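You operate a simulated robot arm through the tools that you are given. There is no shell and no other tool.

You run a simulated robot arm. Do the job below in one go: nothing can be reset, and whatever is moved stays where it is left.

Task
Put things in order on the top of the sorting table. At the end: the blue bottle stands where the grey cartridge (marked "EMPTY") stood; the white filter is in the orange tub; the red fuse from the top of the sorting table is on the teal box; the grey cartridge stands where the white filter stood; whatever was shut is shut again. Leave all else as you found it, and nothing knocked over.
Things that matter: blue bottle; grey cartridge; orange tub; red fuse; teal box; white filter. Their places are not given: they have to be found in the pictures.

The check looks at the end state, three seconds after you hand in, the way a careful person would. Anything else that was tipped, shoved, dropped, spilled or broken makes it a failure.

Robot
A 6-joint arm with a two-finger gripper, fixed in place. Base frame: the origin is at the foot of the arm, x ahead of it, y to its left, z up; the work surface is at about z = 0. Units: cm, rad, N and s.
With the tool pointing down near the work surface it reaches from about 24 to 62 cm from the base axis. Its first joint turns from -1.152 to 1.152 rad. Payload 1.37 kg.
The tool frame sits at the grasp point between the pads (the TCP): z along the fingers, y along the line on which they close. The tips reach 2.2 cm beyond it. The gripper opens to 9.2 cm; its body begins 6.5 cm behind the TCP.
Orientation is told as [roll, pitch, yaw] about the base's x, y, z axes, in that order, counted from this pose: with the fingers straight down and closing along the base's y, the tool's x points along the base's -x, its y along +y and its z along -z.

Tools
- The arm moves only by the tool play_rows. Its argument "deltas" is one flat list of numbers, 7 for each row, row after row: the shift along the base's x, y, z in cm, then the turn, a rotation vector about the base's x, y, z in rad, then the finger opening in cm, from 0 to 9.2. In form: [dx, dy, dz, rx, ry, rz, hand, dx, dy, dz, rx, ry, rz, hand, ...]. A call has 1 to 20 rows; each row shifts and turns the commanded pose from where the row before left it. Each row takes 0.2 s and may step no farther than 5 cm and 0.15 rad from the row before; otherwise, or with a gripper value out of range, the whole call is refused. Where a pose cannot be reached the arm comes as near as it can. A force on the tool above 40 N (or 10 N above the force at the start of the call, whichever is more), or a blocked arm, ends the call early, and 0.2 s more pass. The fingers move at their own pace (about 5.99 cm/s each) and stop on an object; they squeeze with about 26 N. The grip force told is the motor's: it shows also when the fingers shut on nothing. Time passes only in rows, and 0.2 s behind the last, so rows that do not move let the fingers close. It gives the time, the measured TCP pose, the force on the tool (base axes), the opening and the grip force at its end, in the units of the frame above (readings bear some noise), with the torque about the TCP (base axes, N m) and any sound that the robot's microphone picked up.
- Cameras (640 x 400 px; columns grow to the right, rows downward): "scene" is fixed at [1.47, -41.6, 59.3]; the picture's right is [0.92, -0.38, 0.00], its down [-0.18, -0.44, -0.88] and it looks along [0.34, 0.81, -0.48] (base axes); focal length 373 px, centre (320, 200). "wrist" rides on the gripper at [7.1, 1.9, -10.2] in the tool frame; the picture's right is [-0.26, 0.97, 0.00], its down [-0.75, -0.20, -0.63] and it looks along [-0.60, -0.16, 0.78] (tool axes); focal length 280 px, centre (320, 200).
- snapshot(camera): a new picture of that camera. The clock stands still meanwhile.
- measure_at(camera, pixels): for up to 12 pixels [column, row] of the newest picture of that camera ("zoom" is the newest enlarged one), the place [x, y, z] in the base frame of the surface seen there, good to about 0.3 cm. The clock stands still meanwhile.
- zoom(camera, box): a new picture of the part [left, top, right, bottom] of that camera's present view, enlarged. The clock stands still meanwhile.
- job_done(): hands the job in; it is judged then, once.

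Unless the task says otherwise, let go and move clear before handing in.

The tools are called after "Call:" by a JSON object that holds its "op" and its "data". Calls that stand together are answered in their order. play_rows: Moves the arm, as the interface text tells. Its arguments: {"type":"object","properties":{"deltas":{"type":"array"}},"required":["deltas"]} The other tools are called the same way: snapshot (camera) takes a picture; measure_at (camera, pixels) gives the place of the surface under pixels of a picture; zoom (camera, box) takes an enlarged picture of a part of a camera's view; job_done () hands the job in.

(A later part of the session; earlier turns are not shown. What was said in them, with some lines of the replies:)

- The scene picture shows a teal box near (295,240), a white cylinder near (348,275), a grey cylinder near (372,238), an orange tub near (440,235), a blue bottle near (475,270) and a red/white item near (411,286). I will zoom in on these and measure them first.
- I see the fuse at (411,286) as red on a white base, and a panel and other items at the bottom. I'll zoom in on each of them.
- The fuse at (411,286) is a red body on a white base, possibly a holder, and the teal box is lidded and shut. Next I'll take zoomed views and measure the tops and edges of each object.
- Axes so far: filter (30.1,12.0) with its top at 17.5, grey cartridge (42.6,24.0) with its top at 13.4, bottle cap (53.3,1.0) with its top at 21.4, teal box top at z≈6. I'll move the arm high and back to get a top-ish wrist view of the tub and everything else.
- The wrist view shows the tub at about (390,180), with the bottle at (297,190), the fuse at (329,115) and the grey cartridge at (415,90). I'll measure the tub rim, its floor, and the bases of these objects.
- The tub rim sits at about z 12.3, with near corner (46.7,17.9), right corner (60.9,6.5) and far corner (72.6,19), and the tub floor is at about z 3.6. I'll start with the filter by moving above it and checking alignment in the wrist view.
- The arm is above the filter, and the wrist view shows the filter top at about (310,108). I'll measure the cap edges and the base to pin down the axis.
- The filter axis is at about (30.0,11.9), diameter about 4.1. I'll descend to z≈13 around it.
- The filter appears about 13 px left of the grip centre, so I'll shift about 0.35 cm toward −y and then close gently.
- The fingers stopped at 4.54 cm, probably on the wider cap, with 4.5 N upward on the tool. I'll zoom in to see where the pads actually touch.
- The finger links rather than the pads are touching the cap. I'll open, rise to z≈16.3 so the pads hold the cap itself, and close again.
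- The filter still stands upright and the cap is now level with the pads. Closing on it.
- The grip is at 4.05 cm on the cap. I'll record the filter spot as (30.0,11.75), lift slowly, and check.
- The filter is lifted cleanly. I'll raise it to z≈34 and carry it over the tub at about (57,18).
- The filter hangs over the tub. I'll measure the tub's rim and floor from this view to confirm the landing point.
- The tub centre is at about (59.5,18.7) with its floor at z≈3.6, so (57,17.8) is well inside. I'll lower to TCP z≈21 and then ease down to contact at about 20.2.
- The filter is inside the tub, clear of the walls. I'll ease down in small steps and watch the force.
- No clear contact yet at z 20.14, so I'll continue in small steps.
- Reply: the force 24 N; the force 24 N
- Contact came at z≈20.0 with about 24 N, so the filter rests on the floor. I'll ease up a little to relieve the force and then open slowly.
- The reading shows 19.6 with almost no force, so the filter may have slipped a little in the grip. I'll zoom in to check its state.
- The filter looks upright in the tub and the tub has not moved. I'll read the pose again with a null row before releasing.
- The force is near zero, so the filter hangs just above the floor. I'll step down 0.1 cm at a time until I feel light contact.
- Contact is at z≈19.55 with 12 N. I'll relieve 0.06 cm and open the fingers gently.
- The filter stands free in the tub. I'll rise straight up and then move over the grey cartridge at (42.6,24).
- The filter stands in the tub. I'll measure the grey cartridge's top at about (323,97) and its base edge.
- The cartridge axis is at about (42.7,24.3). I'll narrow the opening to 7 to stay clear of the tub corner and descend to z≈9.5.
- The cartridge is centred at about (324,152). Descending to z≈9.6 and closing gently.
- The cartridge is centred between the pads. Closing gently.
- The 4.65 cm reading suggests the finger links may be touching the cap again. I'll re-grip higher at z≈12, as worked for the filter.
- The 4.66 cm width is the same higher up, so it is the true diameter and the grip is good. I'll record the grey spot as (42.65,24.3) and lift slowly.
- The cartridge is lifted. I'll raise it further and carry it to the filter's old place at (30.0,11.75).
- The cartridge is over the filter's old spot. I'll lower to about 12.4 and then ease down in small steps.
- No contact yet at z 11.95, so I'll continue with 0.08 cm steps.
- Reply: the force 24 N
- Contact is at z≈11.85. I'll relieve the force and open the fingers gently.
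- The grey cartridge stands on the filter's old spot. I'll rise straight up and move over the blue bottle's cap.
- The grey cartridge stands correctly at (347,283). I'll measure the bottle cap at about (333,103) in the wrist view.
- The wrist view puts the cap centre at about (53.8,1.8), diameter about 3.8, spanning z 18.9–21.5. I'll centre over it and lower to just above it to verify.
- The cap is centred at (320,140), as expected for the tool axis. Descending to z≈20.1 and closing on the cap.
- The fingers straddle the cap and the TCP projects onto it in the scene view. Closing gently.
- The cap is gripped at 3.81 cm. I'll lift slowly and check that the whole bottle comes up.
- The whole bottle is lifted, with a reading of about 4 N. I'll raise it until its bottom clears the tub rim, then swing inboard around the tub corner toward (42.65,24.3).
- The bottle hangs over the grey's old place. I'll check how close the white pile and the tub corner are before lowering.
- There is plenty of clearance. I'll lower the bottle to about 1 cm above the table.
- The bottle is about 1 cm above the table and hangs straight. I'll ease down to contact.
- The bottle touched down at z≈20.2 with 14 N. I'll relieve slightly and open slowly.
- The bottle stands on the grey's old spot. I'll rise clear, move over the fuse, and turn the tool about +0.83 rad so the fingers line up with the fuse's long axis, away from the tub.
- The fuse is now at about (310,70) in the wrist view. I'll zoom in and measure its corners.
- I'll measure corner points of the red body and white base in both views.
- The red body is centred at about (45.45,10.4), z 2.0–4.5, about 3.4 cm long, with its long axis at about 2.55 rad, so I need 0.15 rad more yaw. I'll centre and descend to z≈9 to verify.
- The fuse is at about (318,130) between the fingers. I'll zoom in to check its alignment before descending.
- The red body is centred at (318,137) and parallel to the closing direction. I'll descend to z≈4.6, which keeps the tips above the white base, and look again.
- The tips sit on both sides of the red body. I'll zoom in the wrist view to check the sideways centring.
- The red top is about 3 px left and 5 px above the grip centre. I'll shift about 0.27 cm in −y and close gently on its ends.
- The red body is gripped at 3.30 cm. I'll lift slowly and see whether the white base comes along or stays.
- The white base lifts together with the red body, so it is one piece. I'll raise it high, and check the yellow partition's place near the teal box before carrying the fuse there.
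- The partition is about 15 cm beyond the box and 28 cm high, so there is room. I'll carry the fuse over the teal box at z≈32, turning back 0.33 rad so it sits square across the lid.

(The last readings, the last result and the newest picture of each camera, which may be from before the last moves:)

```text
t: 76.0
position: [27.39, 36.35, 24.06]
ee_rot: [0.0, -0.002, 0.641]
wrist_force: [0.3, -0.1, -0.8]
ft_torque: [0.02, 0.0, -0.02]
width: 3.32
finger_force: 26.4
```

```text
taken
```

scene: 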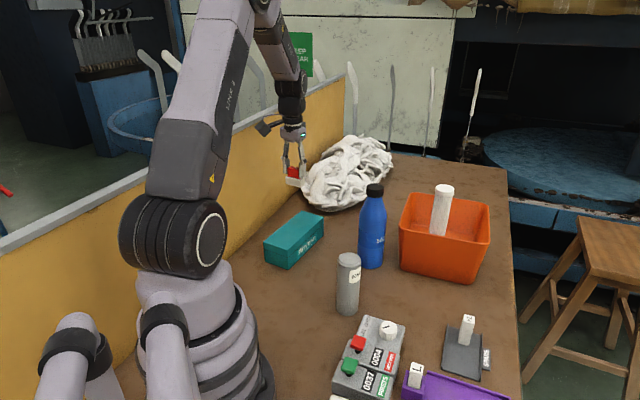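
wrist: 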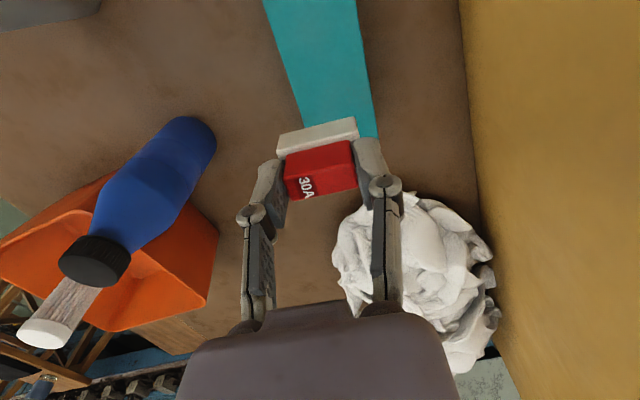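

The fuse hangs over the teal box. I'll measure the lid's edges in both views to find its centre.

Call:
{"op": "measure_at", "data": {"camera": "scene", "pixels": [[303, 214], [322, 218], [266, 244], [288, 248], [294, 230], [322, 236], [288, 266], [284, 228], [307, 232]]}}

Call:
{"op": "measure_at", "data": {"camera": "wrist", "pixels": [[269, 8], [354, 8], [287, 60], [364, 60], [375, 130], [320, 60], [300, 110], [370, 100]]}}

Call:
{"op": "zoom", "data": {"camera": "wrist", "box": [240, 0, 420, 220]}}

```text
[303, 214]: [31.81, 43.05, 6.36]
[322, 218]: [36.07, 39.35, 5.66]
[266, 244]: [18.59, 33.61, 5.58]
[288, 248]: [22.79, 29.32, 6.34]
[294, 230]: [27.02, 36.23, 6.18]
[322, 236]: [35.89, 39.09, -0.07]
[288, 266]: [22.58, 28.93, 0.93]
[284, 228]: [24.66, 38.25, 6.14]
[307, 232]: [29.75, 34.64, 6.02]
```

```text
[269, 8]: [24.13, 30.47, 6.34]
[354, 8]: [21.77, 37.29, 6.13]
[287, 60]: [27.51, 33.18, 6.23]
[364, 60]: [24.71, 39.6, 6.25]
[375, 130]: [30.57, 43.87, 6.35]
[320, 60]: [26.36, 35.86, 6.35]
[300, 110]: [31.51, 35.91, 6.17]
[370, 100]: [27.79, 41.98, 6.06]
```

```text
1.82 times, centred on (330, 110) of wrist
```

zoom: 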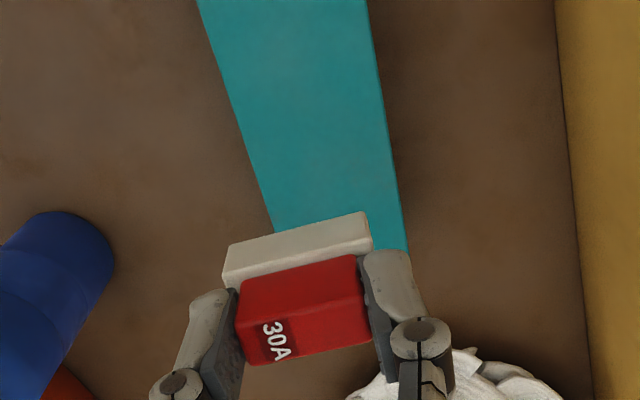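

The lid centre is at about (26.9,36.9), its top at z≈6.2, and it is 6.9 cm wide. I'll shift by (−0.45,+0.6) and lower to about 12.

Call:
{"op": "play_rows", "data": {"deltas": [-0.45, 0.6, -2, 0, 0, 0, 2.0, 0, 0, -3, 0, 0, 0, 2.0, 0, 0, -3, 0, 0, 0, 2.0, 0, 0, -2.5, 0, 0, 0, 2.0, 0, 0, -1.3, 0, 0, 0, 2.0, 0, 0, 0, 0, 0, 0, 2.0]}}

Call:
{"op": "snapshot", "data": {"camera": "wrist"}}

Call:
{"op": "zoom", "data": {"camera": "scene", "box": [240, 150, 360, 290]}}

```text
t: 77.4
position: [26.84, 37.12, 12.32]
ee_rot: [0.0, -0.001, 0.642]
wrist_force: [-0.4, -0.8, -1.9]
ft_torque: [0.0, -0.03, 0.01]
width: 3.29
finger_force: 25.8
```

```text
taken
```

wrist: 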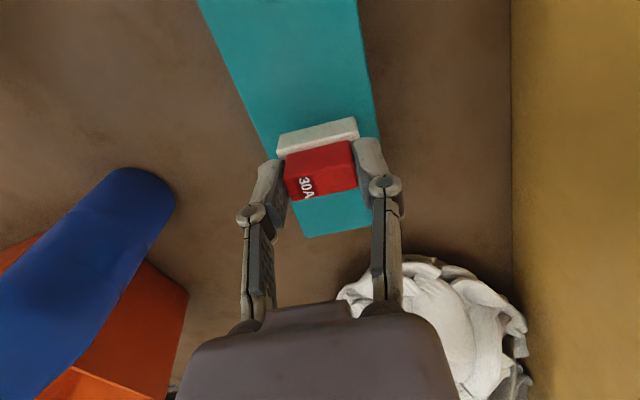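

```text
2.86 times, centred on (300, 220) of scene
```

zoom: 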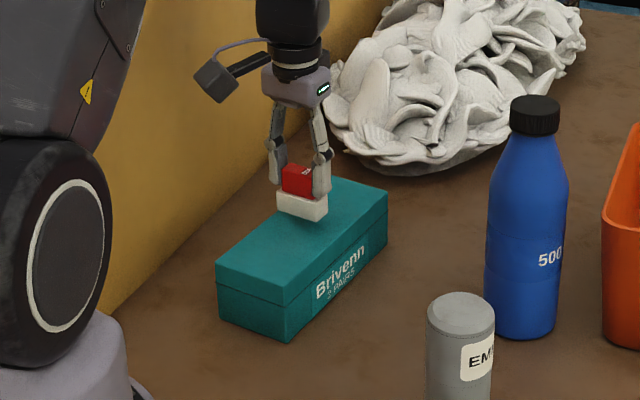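

The fuse is centred over the lid. I'll ease down to contact at about z 10.8.

Call:
{"op": "play_rows", "data": {"deltas": [0, 0, -0.6, 0, 0, 0, 2.0, 0, 0, -0.4, 0, 0, 0, 2.0, 0, 0, 0, 0, 0, 0, 2.0]}}

Call:
{"op": "play_rows", "data": {"deltas": [0, 0, -0.15, 0, 0, 0, 2.0, 0, 0, 0, 0, 0, 0, 2.0]}}

Call:
{"op": "play_rows", "data": {"deltas": [0, 0, -0.1, 0, 0, 0, 2.0, 0, 0, 0, 0, 0, 0, 2.0]}}

```text
t: 78.2
position: [26.74, 37.18, 11.31]
ee_rot: [0.0, -0.002, 0.64]
wrist_force: [0.5, -0.4, 0.4]
ft_torque: [-0.03, -0.02, 0.0]
width: 3.32
finger_force: 26.4
```

```text
t: 78.8
position: [26.95, 37.07, 11.2]
ee_rot: [-0.001, -0.001, 0.64]
wrist_force: [-0.8, 0.3, -0.8]
ft_torque: [0.0, -0.04, 0.01]
width: 3.3
finger_force: 26.4
```

```text
t: 79.4
position: [26.92, 37.09, 11.14]
ee_rot: [0.0, -0.002, 0.641]
wrist_force: [-0.3, -0.3, -0.8]
ft_torque: [0.01, 0.0, 0.01]
width: 3.3
finger_force: 26.0
```

Call:
{"op": "play_rows", "data": {"deltas": [0, 0, -0.1, 0, 0, 0, 2.0, 0, 0, 0, 0, 0, 0, 2.0]}}

Call:
{"op": "play_rows", "data": {"deltas": [0, 0, -0.1, 0, 0, 0, 2.0, 0, 0, 0, 0, 0, 0, 2.0]}}

Call:
{"op": "play_rows", "data": {"deltas": [0, 0, -0.08, 0, 0, 0, 2.0, 0, 0, 0, 0, 0, 0, 2.0]}}

```text
t: 80.0
position: [26.98, 37.01, 11.03]
ee_rot: [-0.002, -0.001, 0.64]
wrist_force: [-0.4, 0.6, 0.4]
ft_torque: [-0.02, 0.03, -0.01]
width: 3.32
finger_force: 25.7
```

```text
t: 80.6
position: [26.91, 37.1, 10.9]
ee_rot: [0.0, -0.001, 0.64]
wrist_force: [0.0, -0.1, -0.2]
ft_torque: [0.02, -0.01, 0.02]
width: 3.28
finger_force: 25.7
```

```text
t: 81.2
position: [26.92, 37.11, 10.96]
ee_rot: [-0.001, -0.002, 0.64]
wrist_force: [-2.5, -0.8, 4.1]
ft_torque: [-0.01, 0.01, -0.03]
width: 3.3
finger_force: 25.7
```

Light contact of 4 N shows at z≈10.9. I'll open slowly to release the fuse on the lid.

Call:
{"op": "play_rows", "data": {"deltas": [0, 0, 0, 0, 0, 0, 3.4, 0, 0, 0, 0, 0, 0, 3.7, 0, 0, 0, 0, 0, 0, 4.2, 0, 0, 0, 0, 0, 0, 5.0, 0, 0, 0, 0, 0, 0, 6.0, 0, 0, 0, 0, 0, 0, 6.0]}}

Call:
{"op": "snapshot", "data": {"camera": "wrist"}}

Call:
{"op": "zoom", "data": {"camera": "scene", "box": [240, 150, 360, 290]}}

```text
t: 82.6
position: [27.0, 37.19, 10.87]
ee_rot: [-0.001, -0.003, 0.641]
wrist_force: [0.1, 0.3, -0.6]
ft_torque: [0.02, 0.02, 0.03]
width: 6.01
finger_force: 0.1
```

```text
taken
```

wrist: 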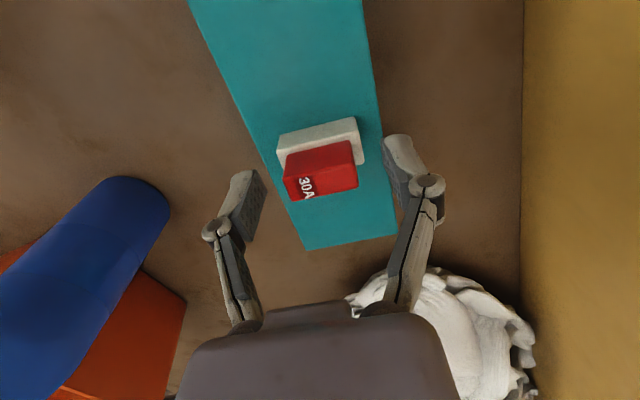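

```text
2.86 times, centred on (300, 220) of scene
```

zoom: 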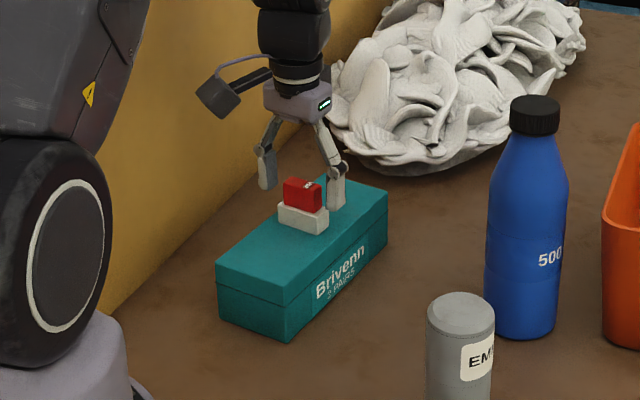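

The fuse rests on the teal lid and the box is undisturbed and shut. I'll rise straight up, retreat toward the starting pose, and check everything.

Call:
{"op": "play_rows", "data": {"deltas": [0, 0, 1, 0, 0, 0, 6.0, 0, 0, 2, 0, 0, 0, 6.0, 0, 0, 4, 0, 0, 0, 6.5, 0, 0, 4.5, 0, 0, 0, 8, 0, 0, 4.5, 0, 0, 0, 9.2, 0, 0, 4.5, 0, 0, 0, 9.2, 0, 0, 4.5, 0, 0, 0, 9.2, 0, 0, 4.5, 0, 0, 0, 9.2, 2, -3.4, 1.5, 0, 0, -0.12, 9.2, 2, -3.4, 0, 0, 0, -0.13, 9.2, 2, -3.4, 0, 0, 0, -0.13, 9.2, 2, -3.4, 0, 0, 0, -0.13, 9.2, 2, -3.4, 0, 0, 0, -0.13, 9.2, 2, -3.4, 0, 0, 0, 0, 9.2, 2, -3.4, 0, 0, 0, 0, 9.2, 2, -3.4, 0, 0, 0, 0, 9.2, 2, -3.4, 0, 0, 0, 0, 9.2, 2, -3.4, 0, 0, 0, 0, 9.2, 0, 0, 0, 0, 0, 0, 9.2]}}

Call:
{"op": "snapshot", "data": {"camera": "scene"}}

Call:
{"op": "snapshot", "data": {"camera": "wrist"}}

```text
t: 86.6
position: [47.06, 3.13, 41.84]
ee_rot: [-0.001, -0.002, 0.0]
wrist_force: [0.1, 1.4, -0.1]
ft_torque: [-0.03, -0.01, 0.0]
width: 9.23
finger_force: 0.0
```

```text
taken
```

scene: 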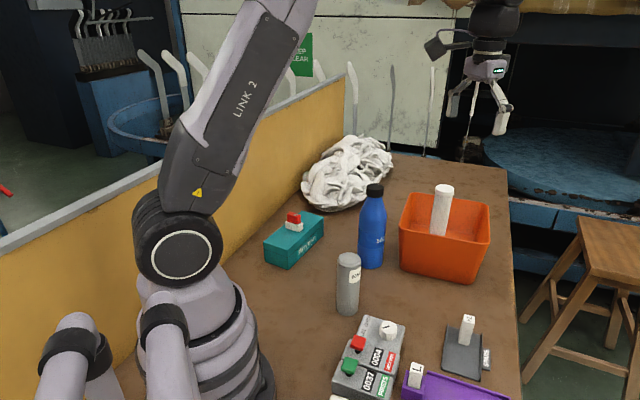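

```text
taken
```

wrist: 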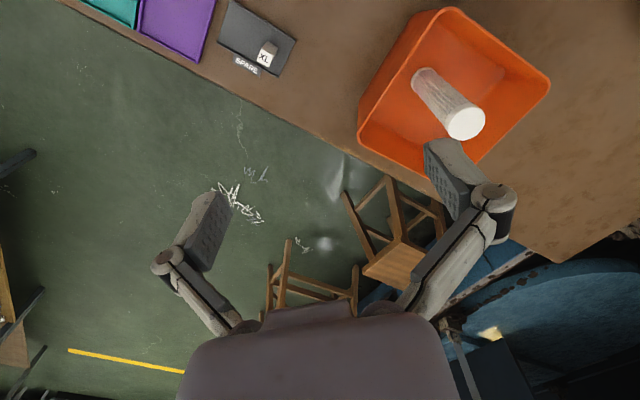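

All the pieces appear in place: bottle at (372,225), cartridge at (347,283), filter in the tub at (441,210), fuse on the box at (293,222). I'll verify the final positions with a zoom and measurements.

Call:
{"op": "zoom", "data": {"camera": "scene", "box": [250, 170, 510, 332]}}

Call:
{"op": "measure_at", "data": {"camera": "scene", "pixels": [[338, 257], [348, 253], [359, 258], [348, 264], [346, 311], [367, 189], [375, 185], [383, 190], [375, 193], [371, 264], [434, 190], [453, 190]]}}

Call:
{"op": "zoom", "data": {"camera": "scene", "box": [320, 300, 520, 400]}}

```text
2.46 times, centred on (380, 251) of scene
```

zoom: 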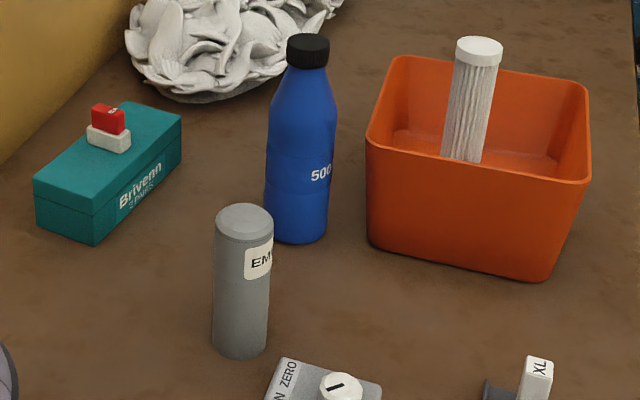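

```text
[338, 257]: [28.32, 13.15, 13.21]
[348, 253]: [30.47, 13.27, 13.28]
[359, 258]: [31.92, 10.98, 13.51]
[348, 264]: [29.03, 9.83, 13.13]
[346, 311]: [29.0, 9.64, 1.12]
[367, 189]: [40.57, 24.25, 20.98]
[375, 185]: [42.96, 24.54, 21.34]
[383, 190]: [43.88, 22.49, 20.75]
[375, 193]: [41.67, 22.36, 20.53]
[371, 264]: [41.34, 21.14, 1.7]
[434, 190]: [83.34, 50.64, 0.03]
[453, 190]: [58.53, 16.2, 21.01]
```

```text
3.20 times, centred on (420, 350) of scene
```

zoom: 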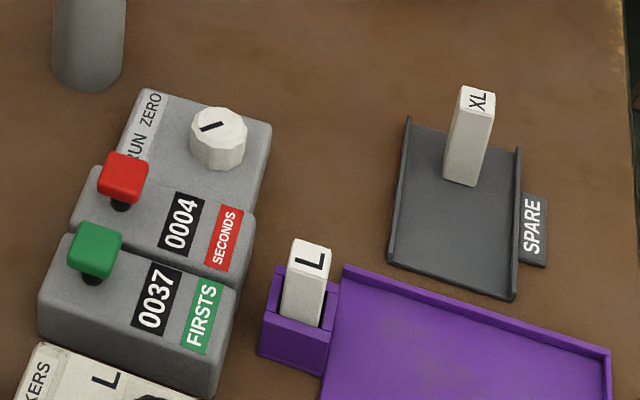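

The readings agree: the cartridge is within about 0.3 cm of the filter's old spot and the bottle is on the cartridge's old spot. The filter stands in the tub, the fuse is on the closed teal box, and the counters and gauges are unchanged. The gripper is open and clear, so I'm handing in.

Call:
{"op": "job_done", "data": {}}

```text
The job is handed in.
```

The sorting table is set out as you asked, and I've handed the job in; the check's result hasn't come back. The last pictures, taken with the gripper open and clear, showed everything upright:

- **White filter:** it stands upright in the orange tub, clear of the walls.
- **Grey cartridge:** it stands about 0.3 cm from where the filter stood.
- **Blue bottle:** it stands where the cartridge stood, within about half a centimetre as near as I could measure.
- **Red fuse:** it sits across the middle of the teal box lid. Its white base is part of it and came along when I lifted it.
- **Everything else:** the teal box was never opened. The counters still read 0037 and 0004, and nothing else looked moved.

The filter slipped slightly in the grip when it touched the tub floor. I eased it down again before letting go, and the tub did not move.
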